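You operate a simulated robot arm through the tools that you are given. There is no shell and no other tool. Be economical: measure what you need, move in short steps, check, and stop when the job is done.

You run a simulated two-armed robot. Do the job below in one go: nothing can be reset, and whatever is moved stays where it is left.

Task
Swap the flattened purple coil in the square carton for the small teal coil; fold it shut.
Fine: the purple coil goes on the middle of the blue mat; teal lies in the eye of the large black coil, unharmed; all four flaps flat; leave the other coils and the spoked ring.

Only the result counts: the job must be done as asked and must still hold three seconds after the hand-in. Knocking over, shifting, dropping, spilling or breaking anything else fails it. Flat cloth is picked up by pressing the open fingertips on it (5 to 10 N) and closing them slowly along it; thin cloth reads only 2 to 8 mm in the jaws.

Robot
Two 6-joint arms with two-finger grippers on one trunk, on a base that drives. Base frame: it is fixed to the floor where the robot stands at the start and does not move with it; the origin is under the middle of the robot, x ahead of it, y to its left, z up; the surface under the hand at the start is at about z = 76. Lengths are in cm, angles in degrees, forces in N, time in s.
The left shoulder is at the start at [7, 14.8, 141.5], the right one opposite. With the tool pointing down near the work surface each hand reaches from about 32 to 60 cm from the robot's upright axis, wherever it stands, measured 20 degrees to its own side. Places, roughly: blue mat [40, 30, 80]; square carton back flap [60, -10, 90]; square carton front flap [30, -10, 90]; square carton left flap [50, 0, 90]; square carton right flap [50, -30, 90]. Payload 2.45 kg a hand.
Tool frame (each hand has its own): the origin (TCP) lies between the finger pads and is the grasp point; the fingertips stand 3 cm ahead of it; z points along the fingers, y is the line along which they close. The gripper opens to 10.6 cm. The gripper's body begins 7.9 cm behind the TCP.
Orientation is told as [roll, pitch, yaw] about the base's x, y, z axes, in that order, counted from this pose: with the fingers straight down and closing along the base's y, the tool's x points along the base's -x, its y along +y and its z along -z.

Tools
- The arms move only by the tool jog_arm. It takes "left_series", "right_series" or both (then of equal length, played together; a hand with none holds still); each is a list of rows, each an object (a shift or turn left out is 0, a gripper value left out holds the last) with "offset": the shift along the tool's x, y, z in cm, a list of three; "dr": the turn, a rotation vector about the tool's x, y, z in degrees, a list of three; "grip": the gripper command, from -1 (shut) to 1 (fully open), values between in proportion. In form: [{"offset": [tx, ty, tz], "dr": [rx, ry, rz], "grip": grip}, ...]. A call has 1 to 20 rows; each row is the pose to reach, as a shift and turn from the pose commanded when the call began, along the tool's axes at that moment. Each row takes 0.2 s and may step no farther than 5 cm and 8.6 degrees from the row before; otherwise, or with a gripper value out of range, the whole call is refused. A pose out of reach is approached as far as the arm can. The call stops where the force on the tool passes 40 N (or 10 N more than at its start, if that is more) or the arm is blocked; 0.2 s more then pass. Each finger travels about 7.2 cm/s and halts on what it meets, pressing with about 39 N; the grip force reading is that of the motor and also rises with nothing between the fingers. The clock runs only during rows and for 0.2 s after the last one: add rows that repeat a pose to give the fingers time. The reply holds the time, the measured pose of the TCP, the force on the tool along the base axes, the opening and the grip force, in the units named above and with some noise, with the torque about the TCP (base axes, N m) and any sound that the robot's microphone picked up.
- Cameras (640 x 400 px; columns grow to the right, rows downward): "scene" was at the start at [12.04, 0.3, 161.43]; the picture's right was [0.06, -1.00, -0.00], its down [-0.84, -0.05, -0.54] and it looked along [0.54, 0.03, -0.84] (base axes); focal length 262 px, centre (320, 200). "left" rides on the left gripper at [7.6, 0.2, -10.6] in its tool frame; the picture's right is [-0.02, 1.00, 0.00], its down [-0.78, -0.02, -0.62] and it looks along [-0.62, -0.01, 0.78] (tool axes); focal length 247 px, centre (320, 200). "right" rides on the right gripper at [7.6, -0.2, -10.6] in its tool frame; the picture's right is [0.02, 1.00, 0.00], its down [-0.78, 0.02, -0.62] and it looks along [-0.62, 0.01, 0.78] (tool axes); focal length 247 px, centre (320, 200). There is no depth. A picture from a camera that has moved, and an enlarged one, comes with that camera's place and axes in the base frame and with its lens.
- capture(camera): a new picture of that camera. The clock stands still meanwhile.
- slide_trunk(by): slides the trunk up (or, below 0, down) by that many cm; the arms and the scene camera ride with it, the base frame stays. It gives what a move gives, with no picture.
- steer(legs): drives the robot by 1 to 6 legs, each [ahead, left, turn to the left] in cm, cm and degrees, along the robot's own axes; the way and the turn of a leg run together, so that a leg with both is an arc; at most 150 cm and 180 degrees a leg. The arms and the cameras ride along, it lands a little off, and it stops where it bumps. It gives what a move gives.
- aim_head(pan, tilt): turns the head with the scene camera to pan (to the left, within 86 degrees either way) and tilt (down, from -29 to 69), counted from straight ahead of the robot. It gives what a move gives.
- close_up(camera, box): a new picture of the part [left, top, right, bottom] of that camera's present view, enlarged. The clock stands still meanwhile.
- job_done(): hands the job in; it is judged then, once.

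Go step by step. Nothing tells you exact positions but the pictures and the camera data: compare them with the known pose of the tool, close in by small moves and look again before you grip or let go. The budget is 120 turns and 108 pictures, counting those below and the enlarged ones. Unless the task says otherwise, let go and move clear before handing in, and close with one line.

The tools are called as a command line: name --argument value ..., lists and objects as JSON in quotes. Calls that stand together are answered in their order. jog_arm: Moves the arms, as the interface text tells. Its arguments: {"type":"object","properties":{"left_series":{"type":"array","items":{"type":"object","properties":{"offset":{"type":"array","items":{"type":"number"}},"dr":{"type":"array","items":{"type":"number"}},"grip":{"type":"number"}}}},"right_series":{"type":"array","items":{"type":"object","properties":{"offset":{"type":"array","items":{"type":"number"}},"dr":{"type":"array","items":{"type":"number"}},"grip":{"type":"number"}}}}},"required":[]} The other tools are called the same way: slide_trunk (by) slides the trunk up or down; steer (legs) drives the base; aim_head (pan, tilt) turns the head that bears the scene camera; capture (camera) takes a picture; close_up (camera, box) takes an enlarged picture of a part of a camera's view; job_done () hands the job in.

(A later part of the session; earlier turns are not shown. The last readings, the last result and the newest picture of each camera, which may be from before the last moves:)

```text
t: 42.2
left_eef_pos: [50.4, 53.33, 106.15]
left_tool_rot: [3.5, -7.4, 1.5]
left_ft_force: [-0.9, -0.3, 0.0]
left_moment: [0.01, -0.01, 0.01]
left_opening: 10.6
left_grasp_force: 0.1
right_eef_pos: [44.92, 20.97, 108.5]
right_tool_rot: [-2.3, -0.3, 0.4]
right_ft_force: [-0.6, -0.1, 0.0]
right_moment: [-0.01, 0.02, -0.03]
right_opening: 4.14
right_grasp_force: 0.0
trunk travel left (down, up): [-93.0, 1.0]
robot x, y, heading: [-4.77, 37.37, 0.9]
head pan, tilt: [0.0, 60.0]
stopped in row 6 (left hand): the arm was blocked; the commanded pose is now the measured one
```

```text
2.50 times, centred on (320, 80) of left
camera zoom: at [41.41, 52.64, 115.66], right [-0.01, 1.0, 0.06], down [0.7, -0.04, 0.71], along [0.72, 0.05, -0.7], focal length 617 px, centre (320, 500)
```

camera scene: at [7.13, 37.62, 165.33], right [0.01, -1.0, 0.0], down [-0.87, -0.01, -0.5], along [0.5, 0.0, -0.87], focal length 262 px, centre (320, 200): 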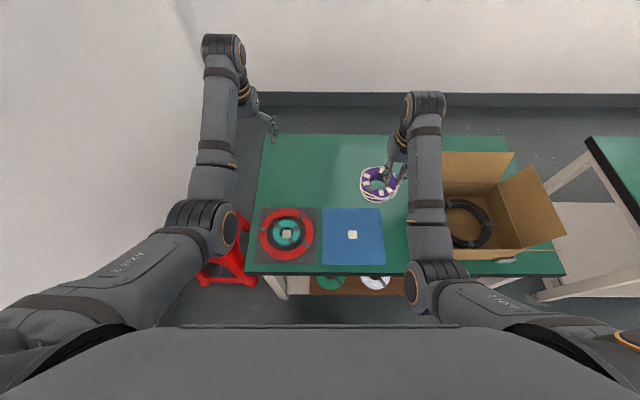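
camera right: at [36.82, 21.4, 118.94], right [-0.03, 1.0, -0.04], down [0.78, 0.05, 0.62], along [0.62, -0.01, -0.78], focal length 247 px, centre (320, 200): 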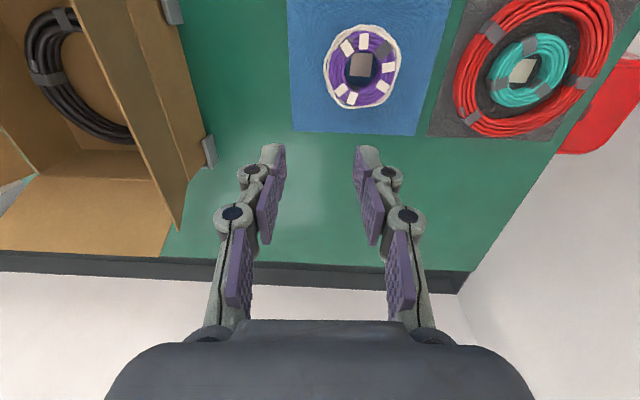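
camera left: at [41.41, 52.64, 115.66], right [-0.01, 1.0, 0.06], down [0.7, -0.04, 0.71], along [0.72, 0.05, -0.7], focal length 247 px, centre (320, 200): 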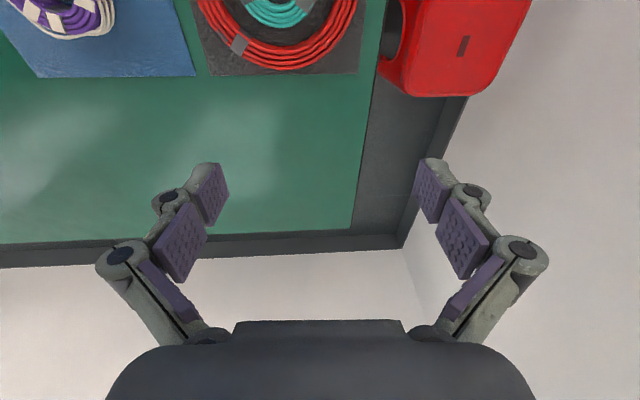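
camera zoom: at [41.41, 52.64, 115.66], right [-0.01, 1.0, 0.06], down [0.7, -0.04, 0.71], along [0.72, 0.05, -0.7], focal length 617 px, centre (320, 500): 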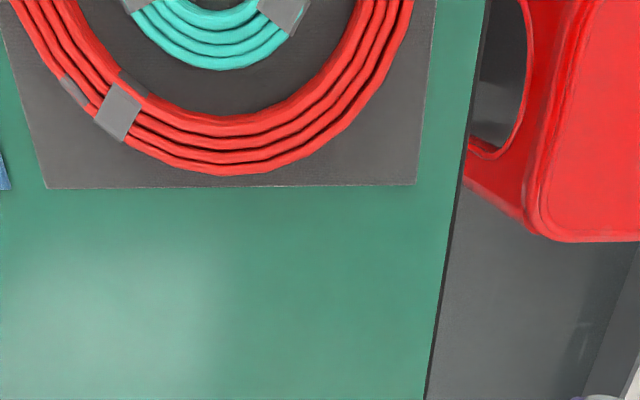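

The arm jammed near its inner limit. I'll straighten the tool and go down first, then inward.

jog_arm --left_series '[{"offset": [-1, 0, 1], "dr": [1.7, 3.7, 0.7]}, {"offset": [-1, 0, 3], "dr": [3.5, 7.4, 1.5]}, {"offset": [-1, 0, 7], "dr": [3.5, 7.4, 1.5]}, {"offset": [-1, 0, 10], "dr": [3.5, 7.4, 1.5]}, {"offset": [-1, 0, 10], "dr": [3.5, 7.4, 1.5]}]'

```text
t: 43.4
left_eef_pos: [52.6, 53.73, 96.33]
left_tool_rot: [-0.2, 0.3, 0.1]
left_ft_force: [0.2, 0.4, -0.2]
left_moment: [-0.03, 0.01, -0.02]
left_opening: 10.57
left_grasp_force: 0.1
right_eef_pos: [44.88, 21.02, 108.63]
right_tool_rot: [-2.3, -0.5, 0.3]
right_ft_force: [0.4, 0.5, 0.1]
right_moment: [0.0, -0.01, 0.01]
right_opening: 4.13
right_grasp_force: 0.1
trunk travel left (down, up): [-93.0, 1.0]
robot x, y, heading: [-4.67, 37.94, 0.6]
head pan, tilt: [0.0, 60.0]
```

jog_arm --left_series '[{"offset": [3, -1.5, 0]}, {"offset": [6, -3, 0]}, {"offset": [8.5, -4.1, 0]}, {"offset": [8.5, -4.1, 0]}]'

capture --camera "left"

```text
t: 44.6
left_eef_pos: [44.87, 53.81, 96.41]
left_tool_rot: [3.8, -0.6, 1.1]
left_ft_force: [0.2, 0.8, -0.3]
left_moment: [0.03, -0.03, 0.0]
left_opening: 10.61
left_grasp_force: 0.0
right_eef_pos: [44.83, 20.79, 108.54]
right_tool_rot: [-2.3, -0.3, 0.5]
right_ft_force: [-0.2, 0.0, -0.2]
right_moment: [-0.02, 0.03, -0.02]
right_opening: 4.14
right_grasp_force: 0.0
trunk travel left (down, up): [-93.0, 1.0]
robot x, y, heading: [-4.83, 37.6, 0.5]
head pan, tilt: [0.0, 60.0]
stopped in row 4 (left hand): the arm was blocked; the commanded pose is now the measured one
```

```text
71 pictures are left
camera left: at [37.16, 53.14, 106.95], right [0.0, 1.0, 0.07], down [0.78, -0.04, 0.63], along [0.63, 0.05, -0.78], focal length 247 px, centre (320, 200)
```

left: 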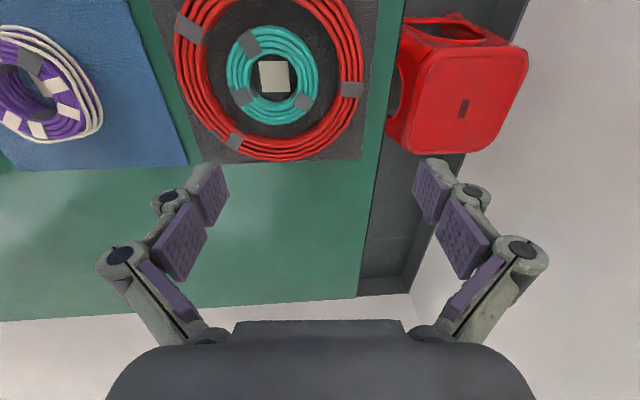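

The left hand can't go inboard of about 16 cm from the robot's axis, so I'll shift the base right by 2.5 cm. I'll grip the teal coil's left wall at y ≈ 53.3.

steer --legs '[[0, -2.5, -0.5]]'

jog_arm --left_series '[{"dr": [3.8, 0.6, 1.1], "grip": 0.2}, {"dr": [3.8, 0.6, 1.1], "grip": -0.17}, {"dr": [3.8, 0.6, 1.1], "grip": -0.17}]'

capture --camera "left"

```text
t: 45.4
left_eef_pos: [45.16, 51.55, 96.44]
left_tool_rot: [3.5, -0.5, 0.6]
left_ft_force: [-0.3, 0.8, 0.3]
left_moment: [-0.09, 0.02, -0.01]
left_opening: 10.59
left_grasp_force: 0.0
right_eef_pos: [44.62, 18.82, 108.6]
right_tool_rot: [-2.5, -0.3, 0.0]
right_ft_force: [0.1, 1.7, -0.3]
right_moment: [-0.08, -0.02, 0.01]
right_opening: 4.14
right_grasp_force: 0.1
trunk travel left (down, up): [-93.0, 1.0]
robot x, y, heading: [-4.63, 35.06, 0.2]
head pan, tilt: [0.0, 60.0]
```

```text
t: 46.2
left_eef_pos: [45.15, 51.0, 96.51]
left_tool_rot: [0.2, 0.0, -0.5]
left_ft_force: [0.2, 0.3, -0.5]
left_moment: [0.02, -0.02, 0.01]
left_opening: 4.39
left_grasp_force: 0.0
right_eef_pos: [44.73, 18.05, 108.56]
right_tool_rot: [-2.3, -0.3, -0.1]
right_ft_force: [0.1, -0.6, 0.2]
right_moment: [0.03, -0.02, 0.02]
right_opening: 4.15
right_grasp_force: 0.1
trunk travel left (down, up): [-93.0, 1.0]
robot x, y, heading: [-4.72, 34.98, 0.1]
head pan, tilt: [0.0, 60.0]
```

```text
70 pictures are left
camera left: at [37.42, 51.19, 107.07], right [0.03, 1.0, 0.0], down [0.78, -0.02, 0.62], along [0.62, -0.02, -0.78], focal length 247 px, centre (320, 200)
```

left: 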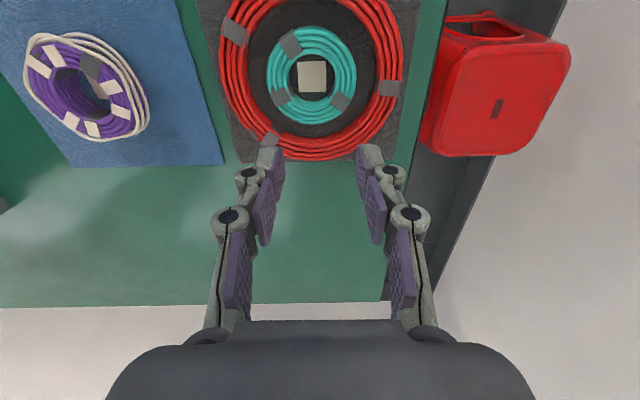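

jog_arm --left_series '[{"offset": [1.6, 2.5, 2]}, {"offset": [1.6, 2.5, 5]}, {"offset": [1.6, 2.5, 8]}, {"offset": [1.6, 2.5, 10]}, {"offset": [1.6, 2.5, 10]}]'

capture --camera "left"

```text
t: 47.4
left_eef_pos: [43.55, 53.69, 86.38]
left_tool_rot: [0.0, 0.0, -0.6]
left_ft_force: [-0.4, 0.3, -0.5]
left_moment: [0.01, 0.0, 0.01]
left_opening: 4.38
left_grasp_force: 0.1
right_eef_pos: [44.85, 18.18, 108.49]
right_tool_rot: [-2.4, -0.4, -0.1]
right_ft_force: [0.4, -0.9, -0.5]
right_moment: [0.03, 0.02, -0.03]
right_opening: 4.14
right_grasp_force: 0.0
trunk travel left (down, up): [-93.0, 1.0]
robot x, y, heading: [-5.05, 34.76, 0.0]
head pan, tilt: [0.0, 60.0]
```

```text
69 pictures are left
camera left: at [35.81, 53.98, 96.94], right [0.03, 1.0, 0.0], down [0.78, -0.02, 0.62], along [0.62, -0.02, -0.78], focal length 247 px, centre (320, 200)
```

left: 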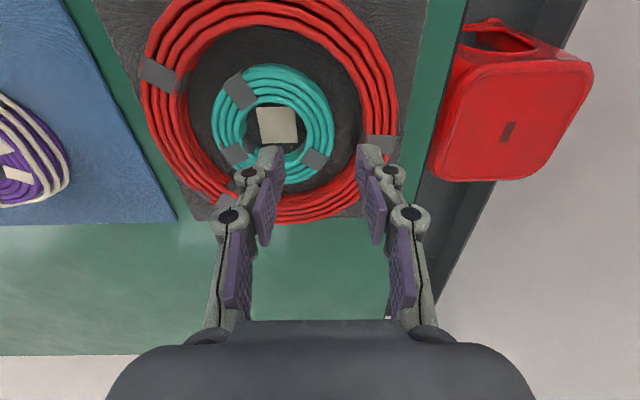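

jog_arm --left_series '[{"offset": [0.3, -0.1, 2], "grip": -0.25}, {"offset": [0.3, -0.1, 4]}, {"offset": [0.3, -0.1, 5]}, {"offset": [0.3, -0.1, 6]}, {"offset": [0.3, -0.1, 6]}]'

capture --camera "left"

```text
t: 48.6
left_eef_pos: [43.36, 53.54, 80.41]
left_tool_rot: [0.0, 0.1, -0.4]
left_ft_force: [0.0, -0.4, -0.3]
left_moment: [-0.02, -0.04, -0.02]
left_opening: 3.97
left_grasp_force: 0.0
right_eef_pos: [44.76, 18.12, 108.48]
right_tool_rot: [-2.3, -0.4, -0.1]
right_ft_force: [-0.4, 0.0, -0.7]
right_moment: [-0.02, 0.02, 0.05]
right_opening: 4.14
right_grasp_force: 0.1
trunk travel left (down, up): [-93.0, 1.0]
robot x, y, heading: [-4.41, 34.59, 0.2]
head pan, tilt: [0.0, 60.0]
```

```text
68 pictures are left
camera left: at [35.63, 53.8, 91.02], right [0.03, 1.0, 0.0], down [0.78, -0.02, 0.62], along [0.62, -0.02, -0.78], focal length 247 px, centre (320, 200)
```

left: 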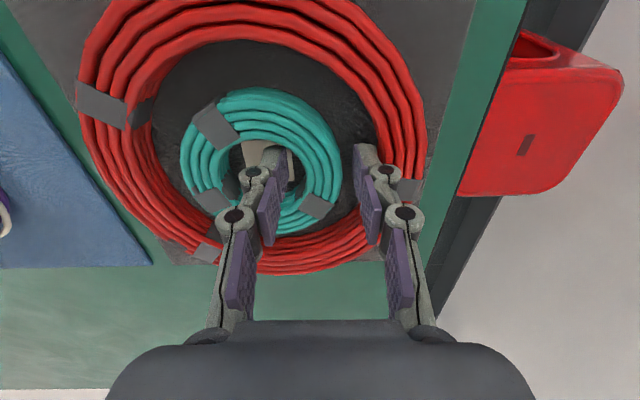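

Straddling the teal wall cleanly. Closing in small steps to find contact with little force.

jog_arm --left_series '[{"grip": -0.32}, {"grip": -0.4}, {"grip": -0.45}, {"grip": -0.5}, {"grip": -0.5}]'

```text
t: 49.8
left_eef_pos: [43.22, 53.51, 80.47]
left_tool_rot: [-0.1, 0.1, -0.5]
left_ft_force: [0.5, 0.4, -0.2]
left_moment: [0.03, -0.02, 0.04]
left_opening: 2.76
left_grasp_force: 0.1
right_eef_pos: [44.69, 18.18, 108.47]
right_tool_rot: [-2.3, -0.4, -0.1]
right_ft_force: [0.3, 0.5, 0.0]
right_moment: [0.0, -0.01, 0.0]
right_opening: 4.13
right_grasp_force: 0.1
trunk travel left (down, up): [-93.0, 1.0]
robot x, y, heading: [-4.96, 35.08, 0.0]
head pan, tilt: [0.0, 60.0]
```

jog_arm --left_series '[{"grip": -0.52}, {"grip": -0.54}, {"grip": -0.54}]'

jog_arm --left_series '[{"grip": -0.56}, {"grip": -0.58}, {"grip": -0.58}]'

```text
t: 50.6
left_eef_pos: [43.34, 53.56, 80.42]
left_tool_rot: [-0.1, 0.1, -0.4]
left_ft_force: [0.7, 0.0, 0.8]
left_moment: [-0.01, -0.01, -0.01]
left_opening: 2.51
left_grasp_force: 0.7
right_eef_pos: [44.6, 18.11, 108.45]
right_tool_rot: [-2.3, -0.4, -0.1]
right_ft_force: [-0.5, 0.0, -0.7]
right_moment: [-0.04, 0.03, -0.01]
right_opening: 4.13
right_grasp_force: 0.0
trunk travel left (down, up): [-93.0, 1.0]
robot x, y, heading: [-4.56, 35.12, 0.1]
head pan, tilt: [0.0, 60.0]
```

```text
t: 51.4
left_eef_pos: [43.26, 53.65, 80.35]
left_tool_rot: [0.0, 0.2, -0.5]
left_ft_force: [0.0, 0.8, 0.5]
left_moment: [0.04, -0.01, 0.01]
left_opening: 2.33
left_grasp_force: 27.0
right_eef_pos: [44.7, 18.04, 108.51]
right_tool_rot: [-2.3, -0.4, -0.1]
right_ft_force: [0.3, 0.2, -0.2]
right_moment: [0.01, -0.01, 0.02]
right_opening: 4.11
right_grasp_force: 0.1
trunk travel left (down, up): [-93.0, 1.0]
robot x, y, heading: [-4.69, 34.97, -0.0]
head pan, tilt: [0.0, 60.0]
```

Contact at 2.33 cm. I'll ease slightly and lift slowly.

jog_arm --left_series '[{"grip": -0.572}, {"grip": -0.572}, {"offset": [0, 0, -1]}, {"offset": [0, 0, -2]}, {"offset": [0, 0, -3]}, {"offset": [0, 0, -4]}, {"offset": [0, 0, -4]}]'

capture --camera "left"

```text
t: 53.0
left_eef_pos: [43.19, 53.5, 84.56]
left_tool_rot: [0.0, 0.2, -0.5]
left_ft_force: [0.4, 0.1, -1.5]
left_moment: [0.01, 0.0, 0.0]
left_opening: 2.38
left_grasp_force: 27.0
right_eef_pos: [44.74, 18.24, 108.4]
right_tool_rot: [-2.3, -0.2, -0.1]
right_ft_force: [0.6, 0.5, 0.0]
right_moment: [-0.04, -0.03, 0.0]
right_opening: 4.13
right_grasp_force: 0.1
trunk travel left (down, up): [-93.0, 1.0]
robot x, y, heading: [-4.49, 35.12, 0.2]
head pan, tilt: [0.0, 60.0]
```

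```text
67 pictures are left
camera left: at [35.57, 53.75, 95.1], right [0.03, 1.0, 0.0], down [0.78, -0.02, 0.62], along [0.62, -0.02, -0.79], focal length 247 px, centre (320, 200)
```

left: 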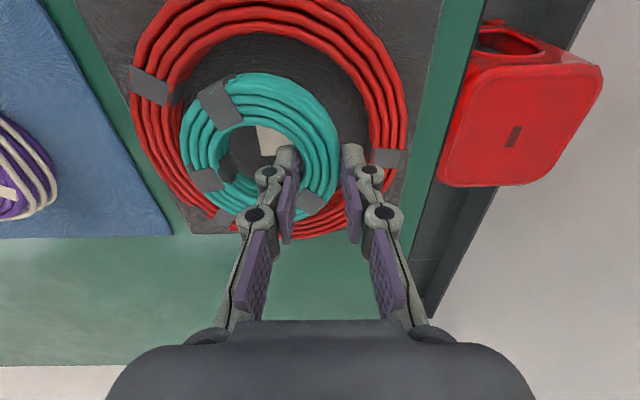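

Teal is held. I'll lift, back off from the table, then extend and raise it above flap height (about 98) before moving to the carton.

jog_arm --left_series '[{"offset": [0, 0, -3]}, {"offset": [0, 0, -7]}, {"offset": [0, 0, -11]}, {"offset": [0, 0, -14]}, {"offset": [0, 0, -14]}]'

steer --legs '[[-6, -2, 0]]'

jog_arm --left_series '[{"offset": [-4, 0, -2]}, {"offset": [-7, 0, -5]}, {"offset": [-7, 0, -9]}, {"offset": [-7, 0, -11]}, {"offset": [-7, 0, -11]}]'

capture --camera "left"

```text
t: 54.2
left_eef_pos: [43.14, 53.54, 98.44]
left_tool_rot: [0.0, 0.1, -0.5]
left_ft_force: [0.3, 0.2, -0.9]
left_moment: [0.02, 0.0, 0.01]
left_opening: 2.3
left_grasp_force: 39.3
right_eef_pos: [44.74, 18.13, 108.52]
right_tool_rot: [-2.3, -0.4, 0.0]
right_ft_force: [1.1, 0.3, 0.8]
right_moment: [-0.01, 0.01, -0.03]
right_opening: 4.13
right_grasp_force: 0.1
trunk travel left (down, up): [-93.0, 1.0]
robot x, y, heading: [-4.97, 35.48, 0.2]
head pan, tilt: [0.0, 60.0]
```

```text
t: 55.2
left_eef_pos: [37.89, 51.73, 98.04]
left_tool_rot: [-0.1, 0.6, -0.5]
left_ft_force: [0.1, 0.4, -0.6]
left_moment: [0.02, 0.08, 0.01]
left_opening: 2.35
left_grasp_force: 38.7
right_eef_pos: [39.44, 16.32, 108.14]
right_tool_rot: [-2.3, 0.1, -0.1]
right_ft_force: [1.5, -0.1, 0.2]
right_moment: [-0.04, 0.05, 0.01]
right_opening: 4.14
right_grasp_force: 0.1
trunk travel left (down, up): [-93.0, 1.0]
robot x, y, heading: [-10.37, 33.1, 0.2]
head pan, tilt: [0.0, 60.0]
```

```text
t: 56.4
left_eef_pos: [44.53, 51.53, 109.29]
left_tool_rot: [0.0, 0.2, -0.5]
left_ft_force: [-0.1, -1.1, -1.8]
left_moment: [0.04, 0.02, 0.02]
left_opening: 2.31
left_grasp_force: 39.2
right_eef_pos: [38.98, 16.27, 108.35]
right_tool_rot: [-2.4, -0.3, -0.1]
right_ft_force: [0.3, 0.5, 0.0]
right_moment: [-0.03, 0.05, 0.04]
right_opening: 4.14
right_grasp_force: 0.0
trunk travel left (down, up): [-93.0, 1.0]
robot x, y, heading: [-10.73, 33.1, 0.1]
head pan, tilt: [0.0, 60.0]
```

```text
66 pictures are left
camera left: at [36.89, 51.78, 119.89], right [0.03, 1.0, 0.0], down [0.79, -0.02, 0.62], along [0.62, -0.02, -0.79], focal length 247 px, centre (320, 200)
```

left: 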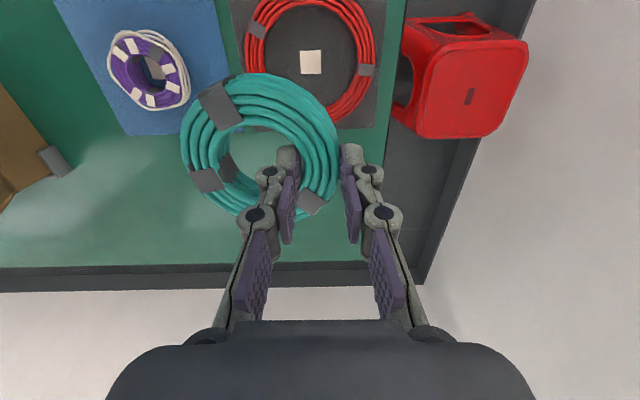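

steer --legs '[[0, -61, 0], [4.5, 0, 0]]'

aim_head --pan 15 --tilt 60

capture --camera "left"

capture --camera "scene"

```text
t: 60.3
left_eef_pos: [47.92, -11.09, 109.78]
left_tool_rot: [0.0, -0.3, -1.1]
left_ft_force: [-2.1, -0.3, -0.6]
left_moment: [0.0, -0.07, 0.01]
left_opening: 2.33
left_grasp_force: 39.0
right_eef_pos: [42.06, -46.4, 108.98]
right_tool_rot: [-2.3, -0.8, -0.7]
right_ft_force: [-0.3, -0.2, 0.7]
right_moment: [0.0, -0.13, -0.01]
right_opening: 4.13
right_grasp_force: 0.0
trunk travel left (down, up): [-93.0, 1.0]
robot x, y, heading: [-6.74, -28.89, -0.6]
head pan, tilt: [0.0, 60.0]
```

```text
t: 61.1
left_eef_pos: [48.69, -11.1, 109.41]
left_tool_rot: [0.1, 0.0, -1.1]
left_ft_force: [0.3, 0.4, -1.6]
left_moment: [0.03, 0.0, 0.01]
left_opening: 2.31
left_grasp_force: 39.0
right_eef_pos: [42.79, -46.41, 108.42]
right_tool_rot: [-2.3, -0.3, -0.7]
right_ft_force: [0.9, -0.2, -0.3]
right_moment: [0.05, 0.01, -0.02]
right_opening: 4.12
right_grasp_force: 0.0
trunk travel left (down, up): [-93.0, 1.0]
robot x, y, heading: [-6.49, -28.71, -0.7]
head pan, tilt: [15.0, 60.0]
```

```text
65 pictures are left
camera left: at [41.05, -10.8, 119.96], right [0.04, 1.0, 0.0], down [0.78, -0.03, 0.62], along [0.62, -0.03, -0.78], focal length 247 px, centre (320, 200)
```

left: 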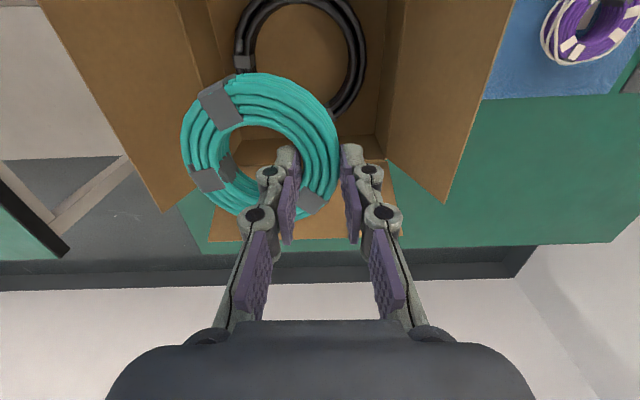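

```text
64 pictures are left
camera scene: at [5.23, -27.34, 165.33], right [0.25, -0.97, 0.0], down [-0.84, -0.21, -0.5], along [0.48, 0.12, -0.87], focal length 262 px, centre (320, 200)
```

scene: 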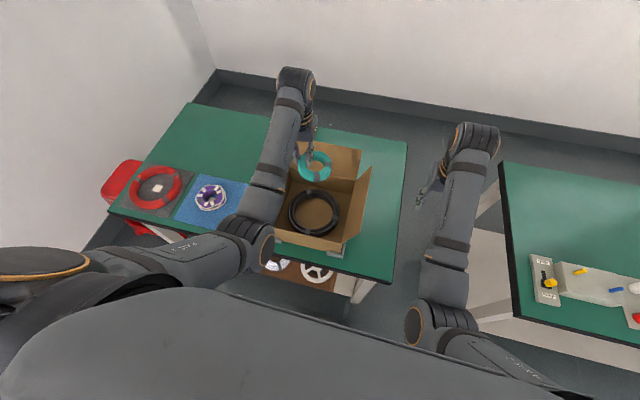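

jog_arm --left_series '[{"offset": [0.6, 0.5, 2]}, {"offset": [0.6, 0.5, 6]}, {"offset": [0.6, 0.5, 10]}, {"offset": [0.6, 0.5, 14]}, {"offset": [0.6, 0.5, 18]}, {"offset": [0.6, 0.5, 20]}, {"offset": [0.6, 0.5, 20]}]'

capture --camera "left"

close_up --camera "scene" --box '[240, 130, 400, 270]'

```text
t: 62.7
left_eef_pos: [47.98, -10.69, 89.42]
left_tool_rot: [0.0, 0.1, -1.2]
left_ft_force: [0.6, 1.1, -1.6]
left_moment: [0.02, 0.01, 0.04]
left_opening: 2.32
left_grasp_force: 39.2
right_eef_pos: [42.73, -46.45, 108.6]
right_tool_rot: [-2.3, -0.5, -0.8]
right_ft_force: [0.3, -0.1, -0.9]
right_moment: [-0.01, 0.03, -0.05]
right_opening: 4.15
right_grasp_force: 0.1
trunk travel left (down, up): [-93.0, 1.0]
robot x, y, heading: [-6.32, -28.84, -0.6]
head pan, tilt: [15.0, 60.0]
```

```text
63 pictures are left
camera left: at [40.3, -10.35, 100.0], right [0.04, 1.0, 0.0], down [0.78, -0.03, 0.62], along [0.62, -0.03, -0.78], focal length 247 px, centre (320, 200)
```

left: 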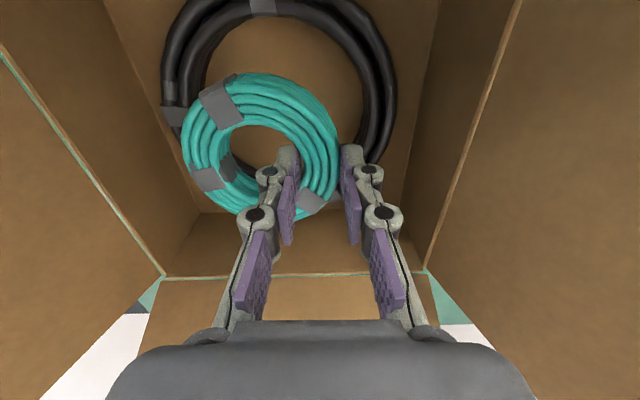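

```text
2.86 times, centred on (320, 200) of scene
camera zoom: at [5.18, -27.35, 165.33], right [0.25, -0.97, 0.0], down [-0.84, -0.22, -0.5], along [0.48, 0.12, -0.87], focal length 748 px, centre (320, 200)
```

zoom: 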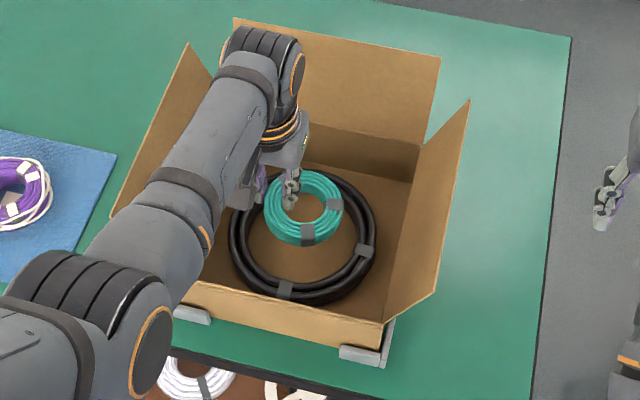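

The black eye is centred at about [47.9, -14.1]. I'll lower the trunk a little for reach, then shift the coil ~1.2 cm ahead and 0.5 cm left while lowering.

jog_arm --left_series '[{"offset": [-0.6, 0.3, 0]}, {"offset": [-1.2, 0.5, 0]}, {"offset": [-1.2, 0.5, 0]}]'

slide_trunk --by -4.5

capture --camera "left"

close_up --camera "scene" --box '[240, 130, 400, 270]'

```text
t: 63.5
left_eef_pos: [49.37, -10.14, 89.36]
left_tool_rot: [0.0, 0.0, -1.2]
left_ft_force: [-0.4, -0.4, -0.6]
left_moment: [0.07, -0.03, 0.01]
left_opening: 2.34
left_grasp_force: 39.0
right_eef_pos: [42.77, -46.32, 108.5]
right_tool_rot: [-2.3, -0.3, -0.8]
right_ft_force: [-0.2, 0.2, -0.4]
right_moment: [-0.04, -0.01, -0.02]
right_opening: 4.1
right_grasp_force: 0.0
trunk travel left (down, up): [-93.0, 1.0]
robot x, y, heading: [-6.14, -28.81, -0.7]
head pan, tilt: [15.0, 60.0]
```

```text
t: 64.4
left_eef_pos: [49.4, -10.18, 85.05]
left_tool_rot: [0.0, 0.2, -1.2]
left_ft_force: [0.3, 1.6, -0.3]
left_moment: [0.02, -0.04, -0.02]
left_opening: 2.31
left_grasp_force: 39.1
right_eef_pos: [42.79, -46.43, 104.05]
right_tool_rot: [-2.3, -0.2, -0.7]
right_ft_force: [-0.1, -0.2, 0.1]
right_moment: [-0.02, -0.01, 0.0]
right_opening: 4.13
right_grasp_force: 0.0
trunk travel left (down, up): [-88.5, 5.5]
robot x, y, heading: [-6.37, -28.81, -0.7]
head pan, tilt: [15.0, 60.0]
```

```text
61 pictures are left
camera left: at [41.62, -9.85, 95.58], right [0.04, 1.0, 0.0], down [0.78, -0.03, 0.62], along [0.62, -0.03, -0.78], focal length 247 px, centre (320, 200)
```

left: 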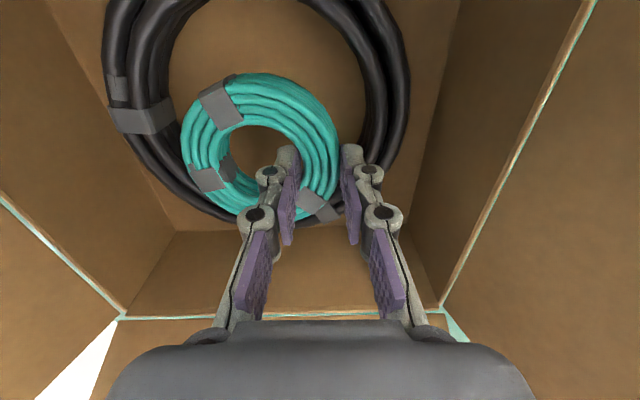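

```text
2.86 times, centred on (320, 200) of scene
camera zoom: at [5.2, -27.34, 160.83], right [0.25, -0.97, 0.0], down [-0.84, -0.22, -0.5], along [0.48, 0.12, -0.87], focal length 748 px, centre (320, 200)
```

zoom: 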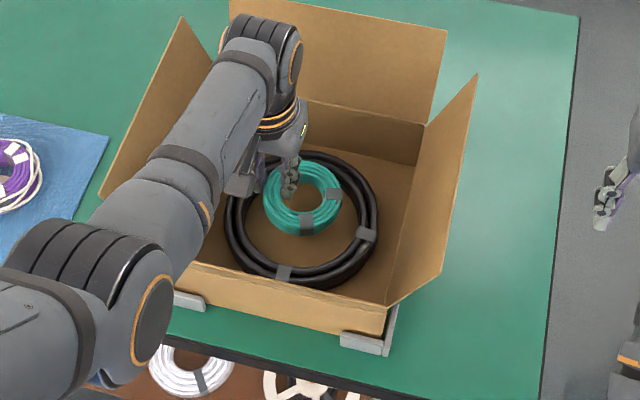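

Centred. Lowering gently to contact.

jog_arm --left_series '[{"offset": [0, 0, 1.5]}, {"offset": [0, 0, 2.5]}, {"offset": [0, 0, 3.0]}, {"offset": [0, 0, 3.4]}, {"offset": [0, 0, 3.4]}]'

```text
t: 65.6
left_eef_pos: [49.17, -10.11, 81.57]
left_tool_rot: [0.0, 0.1, -1.2]
left_ft_force: [0.0, 0.2, -1.4]
left_moment: [0.09, -0.06, 0.02]
left_opening: 2.34
left_grasp_force: 39.4
right_eef_pos: [42.77, -46.31, 103.96]
right_tool_rot: [-2.2, -0.3, -0.7]
right_ft_force: [0.3, 0.7, 0.3]
right_moment: [0.02, -0.02, -0.01]
right_opening: 4.11
right_grasp_force: 0.0
trunk travel left (down, up): [-88.5, 5.5]
robot x, y, heading: [-6.5, -28.96, -0.3]
head pan, tilt: [15.0, 60.0]
```

jog_arm --left_series '[{"offset": [0, 0, 0.2]}, {"offset": [0, 0, 0.4]}, {"offset": [0, 0, 0.4]}]'

capture --camera "left"

```text
t: 66.4
left_eef_pos: [49.33, -10.1, 81.21]
left_tool_rot: [0.1, 0.0, -1.2]
left_ft_force: [-0.5, 0.3, -0.7]
left_moment: [0.06, -0.01, -0.03]
left_opening: 2.31
left_grasp_force: 32.1
right_eef_pos: [42.71, -46.4, 103.99]
right_tool_rot: [-2.3, -0.3, -0.7]
right_ft_force: [0.0, 0.6, -0.6]
right_moment: [-0.01, -0.01, -0.01]
right_opening: 4.15
right_grasp_force: 0.1
trunk travel left (down, up): [-88.5, 5.5]
robot x, y, heading: [-6.24, -28.6, -0.6]
head pan, tilt: [15.0, 60.0]
```

```text
59 pictures are left
camera left: at [41.65, -9.83, 91.84], right [0.04, 1.0, 0.0], down [0.78, -0.03, 0.62], along [0.62, -0.03, -0.78], focal length 247 px, centre (320, 200)
```

left: 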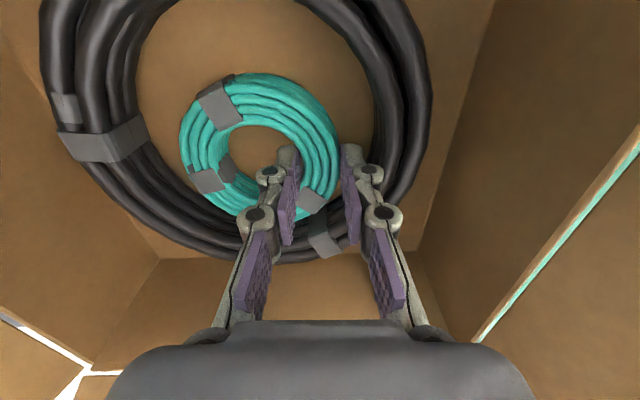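

jog_arm --left_series '[{"offset": [0, 0, 0.25]}, {"offset": [0, 0, 0.5]}, {"offset": [0, 0, 0.5]}]'

```text
t: 67.2
left_eef_pos: [49.28, -10.08, 80.7]
left_tool_rot: [0.0, 0.1, -1.3]
left_ft_force: [-1.9, 0.1, 2.0]
left_moment: [0.05, -0.06, -0.03]
left_opening: 2.31
left_grasp_force: 16.1
right_eef_pos: [42.82, -46.39, 104.03]
right_tool_rot: [-2.3, -0.4, -0.8]
right_ft_force: [-0.1, -0.3, 0.2]
right_moment: [-0.01, -0.01, -0.01]
right_opening: 4.15
right_grasp_force: 0.1
trunk travel left (down, up): [-88.5, 5.5]
robot x, y, heading: [-6.72, -28.58, -0.5]
head pan, tilt: [15.0, 60.0]
```

Touching the floor (2 N up). Opening slowly, then rising.

jog_arm --left_series '[{"grip": -0.52}, {"grip": -0.45}, {"grip": -0.35}, {"grip": -0.25}, {"grip": -0.25}, {"offset": [0, 0, -1.5]}, {"offset": [0, 0, -3]}, {"offset": [0, 0, -5]}, {"offset": [0, 0, -9]}, {"offset": [0, 0, -13]}, {"offset": [0, 0, -17]}, {"offset": [0, 0, -21]}, {"offset": [0, 0, -24]}, {"offset": [0, 0, -24]}]'

capture --camera "left"

close_up --camera "scene" --box '[240, 130, 400, 270]'

```text
t: 70.2
left_eef_pos: [49.46, -10.17, 104.64]
left_tool_rot: [0.1, 0.1, -1.2]
left_ft_force: [-0.3, 0.8, 0.7]
left_moment: [0.02, -0.02, 0.02]
left_opening: 3.97
left_grasp_force: 0.1
right_eef_pos: [42.74, -46.52, 104.0]
right_tool_rot: [-2.3, -0.2, -0.8]
right_ft_force: [0.5, 0.2, 0.5]
right_moment: [-0.01, -0.04, -0.01]
right_opening: 4.12
right_grasp_force: 0.1
trunk travel left (down, up): [-88.5, 5.5]
robot x, y, heading: [-6.38, -28.98, -0.6]
head pan, tilt: [15.0, 60.0]
```

```text
58 pictures are left
camera left: at [41.79, -9.84, 115.32], right [0.04, 1.0, 0.0], down [0.78, -0.03, 0.62], along [0.62, -0.03, -0.78], focal length 247 px, centre (320, 200)
```

left: 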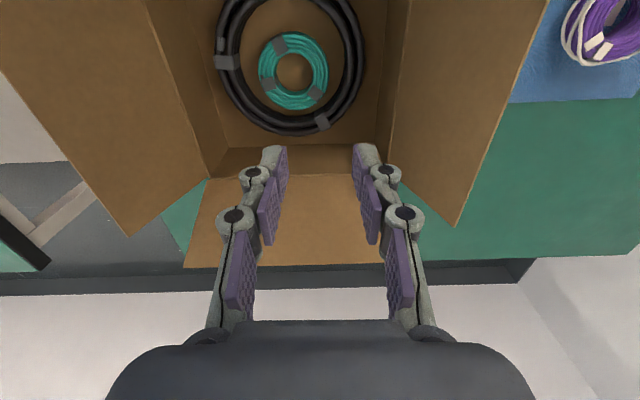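

```text
2.86 times, centred on (320, 200) of scene
camera zoom: at [5.24, -27.33, 160.83], right [0.25, -0.97, 0.0], down [-0.84, -0.22, -0.5], along [0.48, 0.12, -0.87], focal length 748 px, centre (320, 200)
```

zoom: 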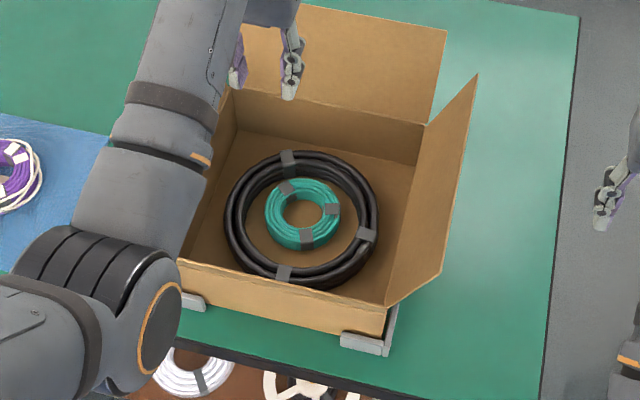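

Teal lies in the black coil's eye. Now the flaps: tips stand at about z 98, hinges at about z 86, and the carton spans x 36–61, y -28 to -1. I'll do the left flap first with the closed left fingers from outside, so I reposition.

steer --legs '[[6, 3, 0.6]]'

jog_arm --left_series '[{"offset": [3, 2, 0], "grip": -0.6}, {"offset": [6, 5, 0], "grip": -1}, {"offset": [8, 9, 0]}, {"offset": [8, 13, 0]}, {"offset": [8, 15, 0]}, {"offset": [8, 15, 0]}]'

capture --camera "scene"

capture --camera "left"

```text
t: 71.2
left_eef_pos: [54.85, -6.87, 104.95]
left_tool_rot: [0.2, -0.2, -0.6]
left_ft_force: [-0.8, -0.7, -0.1]
left_moment: [0.02, -0.04, -0.01]
left_opening: 4.0
left_grasp_force: 0.1
right_eef_pos: [48.57, -43.15, 104.09]
right_tool_rot: [-2.3, -0.6, -0.2]
right_ft_force: [-0.3, -0.5, 0.3]
right_moment: [0.0, -0.07, -0.01]
right_opening: 4.12
right_grasp_force: 0.1
trunk travel left (down, up): [-88.5, 5.5]
robot x, y, heading: [-0.3, -26.13, 0.0]
head pan, tilt: [15.0, 60.0]
```

```text
t: 72.6
left_eef_pos: [47.56, 8.31, 104.58]
left_tool_rot: [0.0, 0.2, -0.6]
left_ft_force: [-0.1, -0.5, 0.3]
left_moment: [0.0, 0.03, 0.01]
left_opening: 0.01
left_grasp_force: 28.7
left hand out of reach, approached as far as the arm can: row 2, 3
right_eef_pos: [49.07, -42.91, 104.05]
right_tool_rot: [-2.3, -0.3, -0.2]
right_ft_force: [-0.5, 0.7, 0.0]
right_moment: [-0.02, -0.04, 0.0]
right_opening: 4.15
right_grasp_force: 0.1
trunk travel left (down, up): [-88.5, 5.5]
robot x, y, heading: [-0.16, -26.05, -0.2]
head pan, tilt: [15.0, 60.0]
```

```text
56 pictures are left
camera scene: at [11.39, -24.35, 160.82], right [0.26, -0.97, 0.0], down [-0.84, -0.22, -0.5], along [0.48, 0.13, -0.87], focal length 262 px, centre (320, 200)
```

scene: 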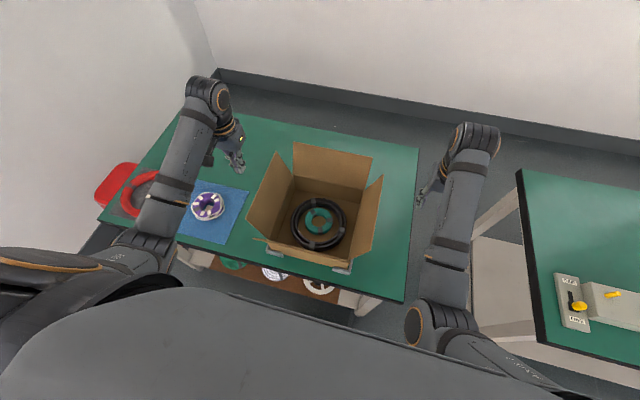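

```text
55 pictures are left
camera left: at [39.95, 8.56, 115.19], right [0.03, 1.0, 0.0], down [0.78, -0.02, 0.62], along [0.62, -0.02, -0.79], focal length 247 px, centre (320, 200)
```

left: 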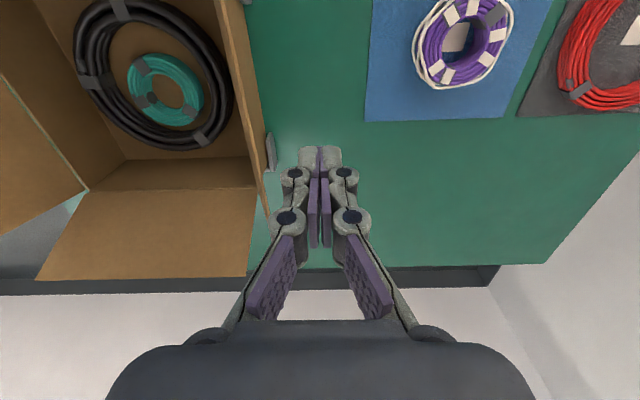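

The left flap tip is at y ≈ 3.8 and the hand is outside it. I'll sweep it over inward and down.

jog_arm --left_series '[{"offset": [0, 0, 4]}, {"offset": [0, 0, 7.6]}, {"offset": [0, -3.3, 7.6]}, {"offset": [0, -6, 7.6]}, {"offset": [0, -8.5, 7.8]}, {"offset": [0, -10.7, 8.2]}, {"offset": [0, -12.8, 8.8]}, {"offset": [0, -14.3, 10.2]}, {"offset": [0, -15.5, 11.8]}, {"offset": [0, -16.3, 13.6]}, {"offset": [0, -16.5, 14.6]}, {"offset": [0, -16.5, 14.6]}]'

close_up --camera "scene" --box '[180, 100, 420, 290]'

```text
t: 75.2
left_eef_pos: [47.32, -8.41, 90.09]
left_tool_rot: [0.0, 0.2, -0.6]
left_ft_force: [-1.1, 0.5, 0.4]
left_moment: [0.01, 0.02, -0.02]
left_opening: 0.01
left_grasp_force: 29.0
right_eef_pos: [48.95, -43.15, 103.94]
right_tool_rot: [-2.3, -0.4, -0.2]
right_ft_force: [0.3, 0.2, 0.4]
right_moment: [0.01, 0.02, 0.01]
right_opening: 4.15
right_grasp_force: 0.1
trunk travel left (down, up): [-88.5, 5.5]
robot x, y, heading: [-0.14, -25.8, -0.2]
head pan, tilt: [15.0, 60.0]
```

```text
2.11 times, centred on (300, 195) of scene
camera zoom: at [11.27, -24.36, 160.83], right [0.26, -0.97, 0.0], down [-0.84, -0.22, -0.5], along [0.48, 0.13, -0.87], focal length 551 px, centre (362, 210)
```

zoom: 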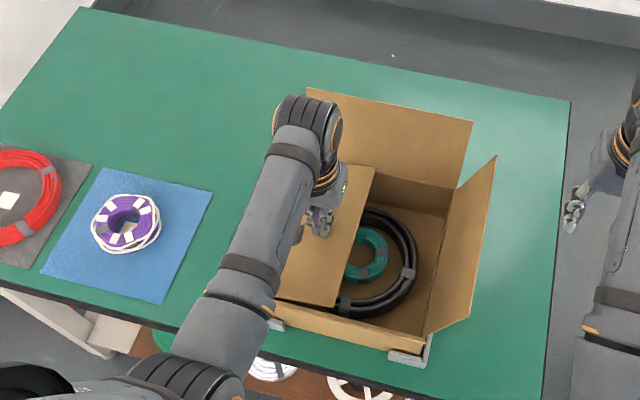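

The left flap came over. I'll press it flat, then lift off and see if it stays.

jog_arm --left_series '[{"offset": [0, 0, 0.5]}, {"offset": [0, 0, 1.0]}, {"offset": [0, 0, 1.0]}]'

jog_arm --left_series '[{"offset": [0, 0, -4]}, {"offset": [0, 0, -8]}, {"offset": [0, 0, -12]}, {"offset": [0, 0, -14]}, {"offset": [0, 0, -14]}]'

capture --camera "left"

close_up --camera "scene" --box '[220, 120, 420, 280]'

```text
t: 76.0
left_eef_pos: [47.26, -8.25, 89.07]
left_tool_rot: [0.0, 0.1, -0.6]
left_ft_force: [0.4, 0.4, 0.0]
left_moment: [0.02, 0.02, 0.01]
left_opening: 0.01
left_grasp_force: 28.4
right_eef_pos: [49.06, -43.04, 103.9]
right_tool_rot: [-2.3, -0.3, -0.2]
right_ft_force: [-0.8, -0.1, 0.1]
right_moment: [-0.02, 0.03, -0.02]
right_opening: 4.12
right_grasp_force: 0.1
trunk travel left (down, up): [-88.5, 5.5]
robot x, y, heading: [-0.4, -26.05, -0.2]
head pan, tilt: [15.0, 60.0]
```

```text
t: 77.2
left_eef_pos: [47.44, -8.2, 102.86]
left_tool_rot: [0.1, 0.0, -0.6]
left_ft_force: [0.1, -0.4, -0.1]
left_moment: [0.04, 0.02, 0.03]
left_opening: 0.02
left_grasp_force: 28.5
right_eef_pos: [48.97, -43.0, 103.99]
right_tool_rot: [-2.3, -0.3, -0.2]
right_ft_force: [0.3, 1.5, 0.1]
right_moment: [-0.01, 0.02, 0.03]
right_opening: 4.15
right_grasp_force: 0.0
trunk travel left (down, up): [-88.5, 5.5]
robot x, y, heading: [-0.53, -25.7, 0.1]
head pan, tilt: [15.0, 60.0]
```

```text
53 pictures are left
camera left: at [39.66, -8.01, 113.46], right [0.03, 1.0, 0.0], down [0.78, -0.03, 0.62], along [0.62, -0.02, -0.78], focal length 247 px, centre (320, 200)
```

left: 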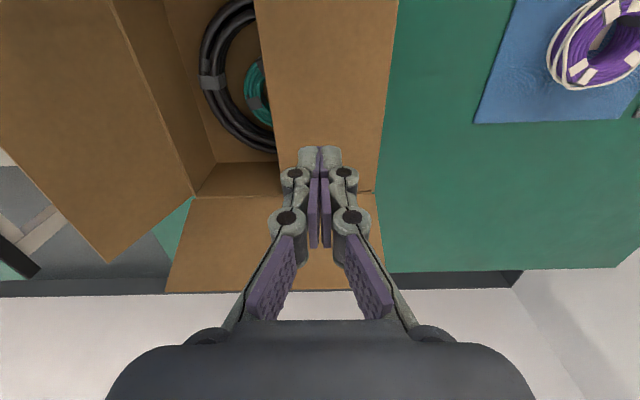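

```text
2.50 times, centred on (320, 200) of scene
camera zoom: at [11.29, -24.35, 160.83], right [0.26, -0.97, 0.0], down [-0.84, -0.22, -0.5], along [0.48, 0.13, -0.87], focal length 655 px, centre (320, 200)
```

zoom: 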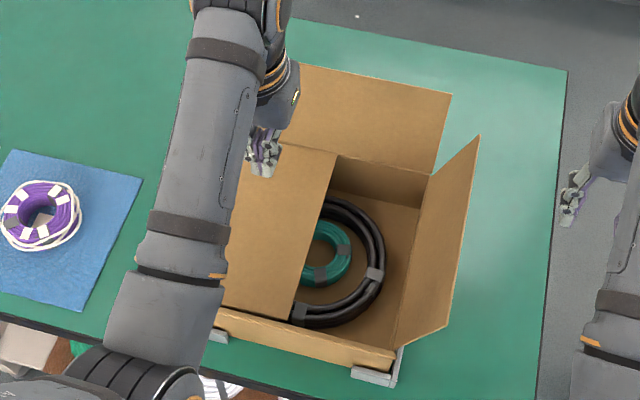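

The left flap lies flat and stays. Now the right flap: I'll shift the base left and bring the right hand outside it.

steer --legs '[[0, 24, 0.2]]'

jog_arm --right_series '[{"offset": [0, -3, 0], "dr": [-2.3, 0, 0], "grip": -0.6}, {"offset": [0, -7, 0], "dr": [-2.3, 0, 0], "grip": -1}, {"offset": [0, -11, 0], "dr": [-2.3, 0, 0]}, {"offset": [0, -15, 0], "dr": [-2.3, 0, 0]}, {"offset": [0, -18.5, 0], "dr": [-2.3, 0, 0]}, {"offset": [0, -18.5, 0], "dr": [-2.3, 0, 0]}]'

capture --camera "right"

```text
t: 79.0
left_eef_pos: [47.09, 15.7, 102.8]
left_tool_rot: [0.1, 0.0, -0.2]
left_ft_force: [0.4, -0.2, 0.8]
left_moment: [0.0, 0.01, 0.02]
left_opening: 0.0
left_grasp_force: 29.5
right_eef_pos: [49.04, -19.06, 104.03]
right_tool_rot: [-2.3, -0.5, 0.1]
right_ft_force: [0.0, -0.9, -0.1]
right_moment: [-0.04, -0.01, 0.0]
right_opening: 4.12
right_grasp_force: 0.1
trunk travel left (down, up): [-88.5, 5.5]
robot x, y, heading: [-0.06, -2.1, 0.3]
head pan, tilt: [15.0, 60.0]
```

```text
t: 80.4
left_eef_pos: [47.21, 15.75, 102.92]
left_tool_rot: [0.0, 0.0, -0.2]
left_ft_force: [0.8, 0.7, 1.1]
left_moment: [-0.02, -0.01, 0.01]
left_opening: 0.01
left_grasp_force: 28.7
right_eef_pos: [49.19, -37.42, 104.75]
right_tool_rot: [-0.1, -0.5, 0.2]
right_ft_force: [1.0, 0.0, -0.4]
right_moment: [-0.01, -0.03, -0.03]
right_opening: 0.0
right_grasp_force: 28.9
right hand out of reach, approached as far as the arm can: row 1, 2
trunk travel left (down, up): [-88.5, 5.5]
robot x, y, heading: [-0.2, -2.06, 0.4]
head pan, tilt: [15.0, 60.0]
```

```text
51 pictures are left
camera right: at [41.42, -37.4, 115.46], right [-0.02, 1.0, 0.0], down [0.78, 0.02, 0.63], along [0.63, 0.01, -0.78], focal length 247 px, centre (320, 200)
```

right: 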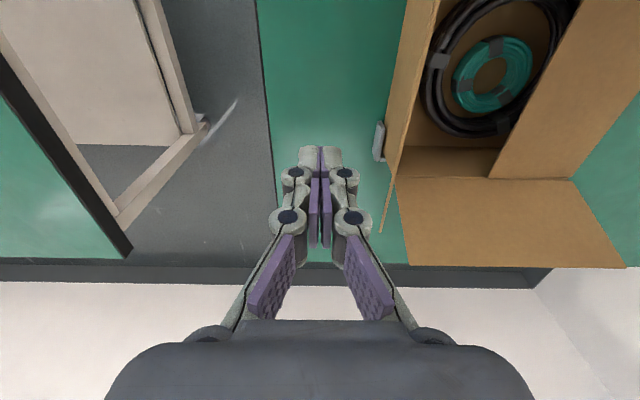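

jog_arm --right_series '[{"offset": [0, 0, 4]}, {"offset": [0, 0, 7.8]}, {"offset": [0, 2.9, 7.8]}, {"offset": [0, 6.1, 7.8]}, {"offset": [0, 8.6, 8.0]}, {"offset": [0, 10.8, 8.4]}, {"offset": [0, 12.9, 9.0]}, {"offset": [0, 14.4, 10.4]}, {"offset": [0, 15.6, 12.0]}, {"offset": [0, 16.4, 13.8]}, {"offset": [0, 16.7, 14.9]}, {"offset": [0, 16.7, 15.7]}, {"offset": [0, 16.7, 15.7]}]'

jog_arm --right_series '[{"offset": [0, 0, -4]}, {"offset": [0, 0, -8]}, {"offset": [0, 0, -12]}, {"offset": [0, 0, -13.5]}, {"offset": [0, 0, -13.5]}]'

aim_head --pan -10 --tilt 60

capture --camera "scene"

capture --camera "right"

```text
t: 83.2
left_eef_pos: [47.23, 15.75, 102.98]
left_tool_rot: [0.0, 0.1, -0.3]
left_ft_force: [0.6, -0.5, 0.2]
left_moment: [0.01, -0.01, -0.02]
left_opening: 0.0
left_grasp_force: 28.5
right_eef_pos: [49.19, -20.83, 89.0]
right_tool_rot: [-0.1, -0.5, 0.2]
right_ft_force: [0.0, 0.3, 0.3]
right_moment: [0.0, -0.01, 0.0]
right_opening: 0.0
right_grasp_force: 28.2
trunk travel left (down, up): [-88.5, 5.5]
robot x, y, heading: [-0.1, -2.24, 0.4]
head pan, tilt: [15.0, 60.0]
```

```text
t: 84.4
left_eef_pos: [47.1, 15.74, 102.82]
left_tool_rot: [0.0, 0.0, -0.3]
left_ft_force: [0.4, 0.6, -1.1]
left_moment: [-0.01, 0.02, 0.01]
left_opening: 0.0
left_grasp_force: 28.6
right_eef_pos: [49.14, -20.76, 102.68]
right_tool_rot: [0.0, -0.3, 0.1]
right_ft_force: [0.1, 0.2, -0.4]
right_moment: [0.0, 0.01, 0.01]
right_opening: 0.02
right_grasp_force: 28.4
trunk travel left (down, up): [-88.5, 5.5]
robot x, y, heading: [-0.13, -2.61, 0.5]
head pan, tilt: [15.0, 60.0]
```

```text
t: 85.2
left_eef_pos: [47.2, 15.85, 102.84]
left_tool_rot: [0.0, 0.0, -0.2]
left_ft_force: [0.3, 0.0, -0.7]
left_moment: [-0.02, 0.01, 0.02]
left_opening: 0.0
left_grasp_force: 28.9
right_eef_pos: [49.13, -20.83, 102.58]
right_tool_rot: [0.0, -0.4, 0.2]
right_ft_force: [-0.5, -0.6, -0.6]
right_moment: [0.02, -0.01, -0.01]
right_opening: 0.0
right_grasp_force: 28.6
trunk travel left (down, up): [-88.5, 5.5]
robot x, y, heading: [-0.26, -2.37, 0.2]
head pan, tilt: [-10.0, 60.0]
```

```text
50 pictures are left
camera scene: at [11.34, -3.41, 160.83], right [-0.17, -0.99, 0.0], down [-0.85, 0.14, -0.5], along [0.49, -0.08, -0.87], focal length 262 px, centre (320, 200)
```

scene: 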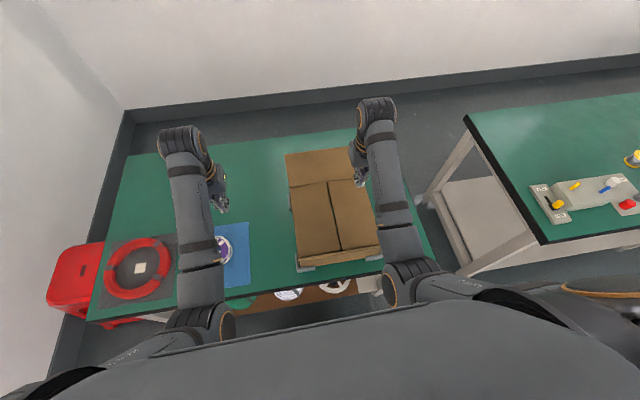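

```text
49 pictures are left
camera right: at [41.41, -20.89, 113.21], right [-0.02, 1.0, 0.0], down [0.78, 0.02, 0.63], along [0.63, 0.01, -0.78], focal length 247 px, centre (320, 200)
```

right: 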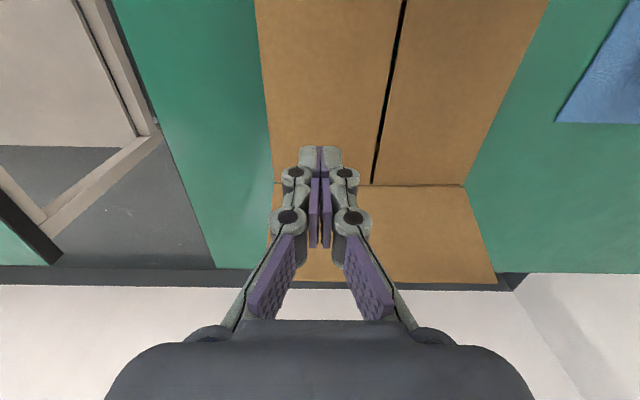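

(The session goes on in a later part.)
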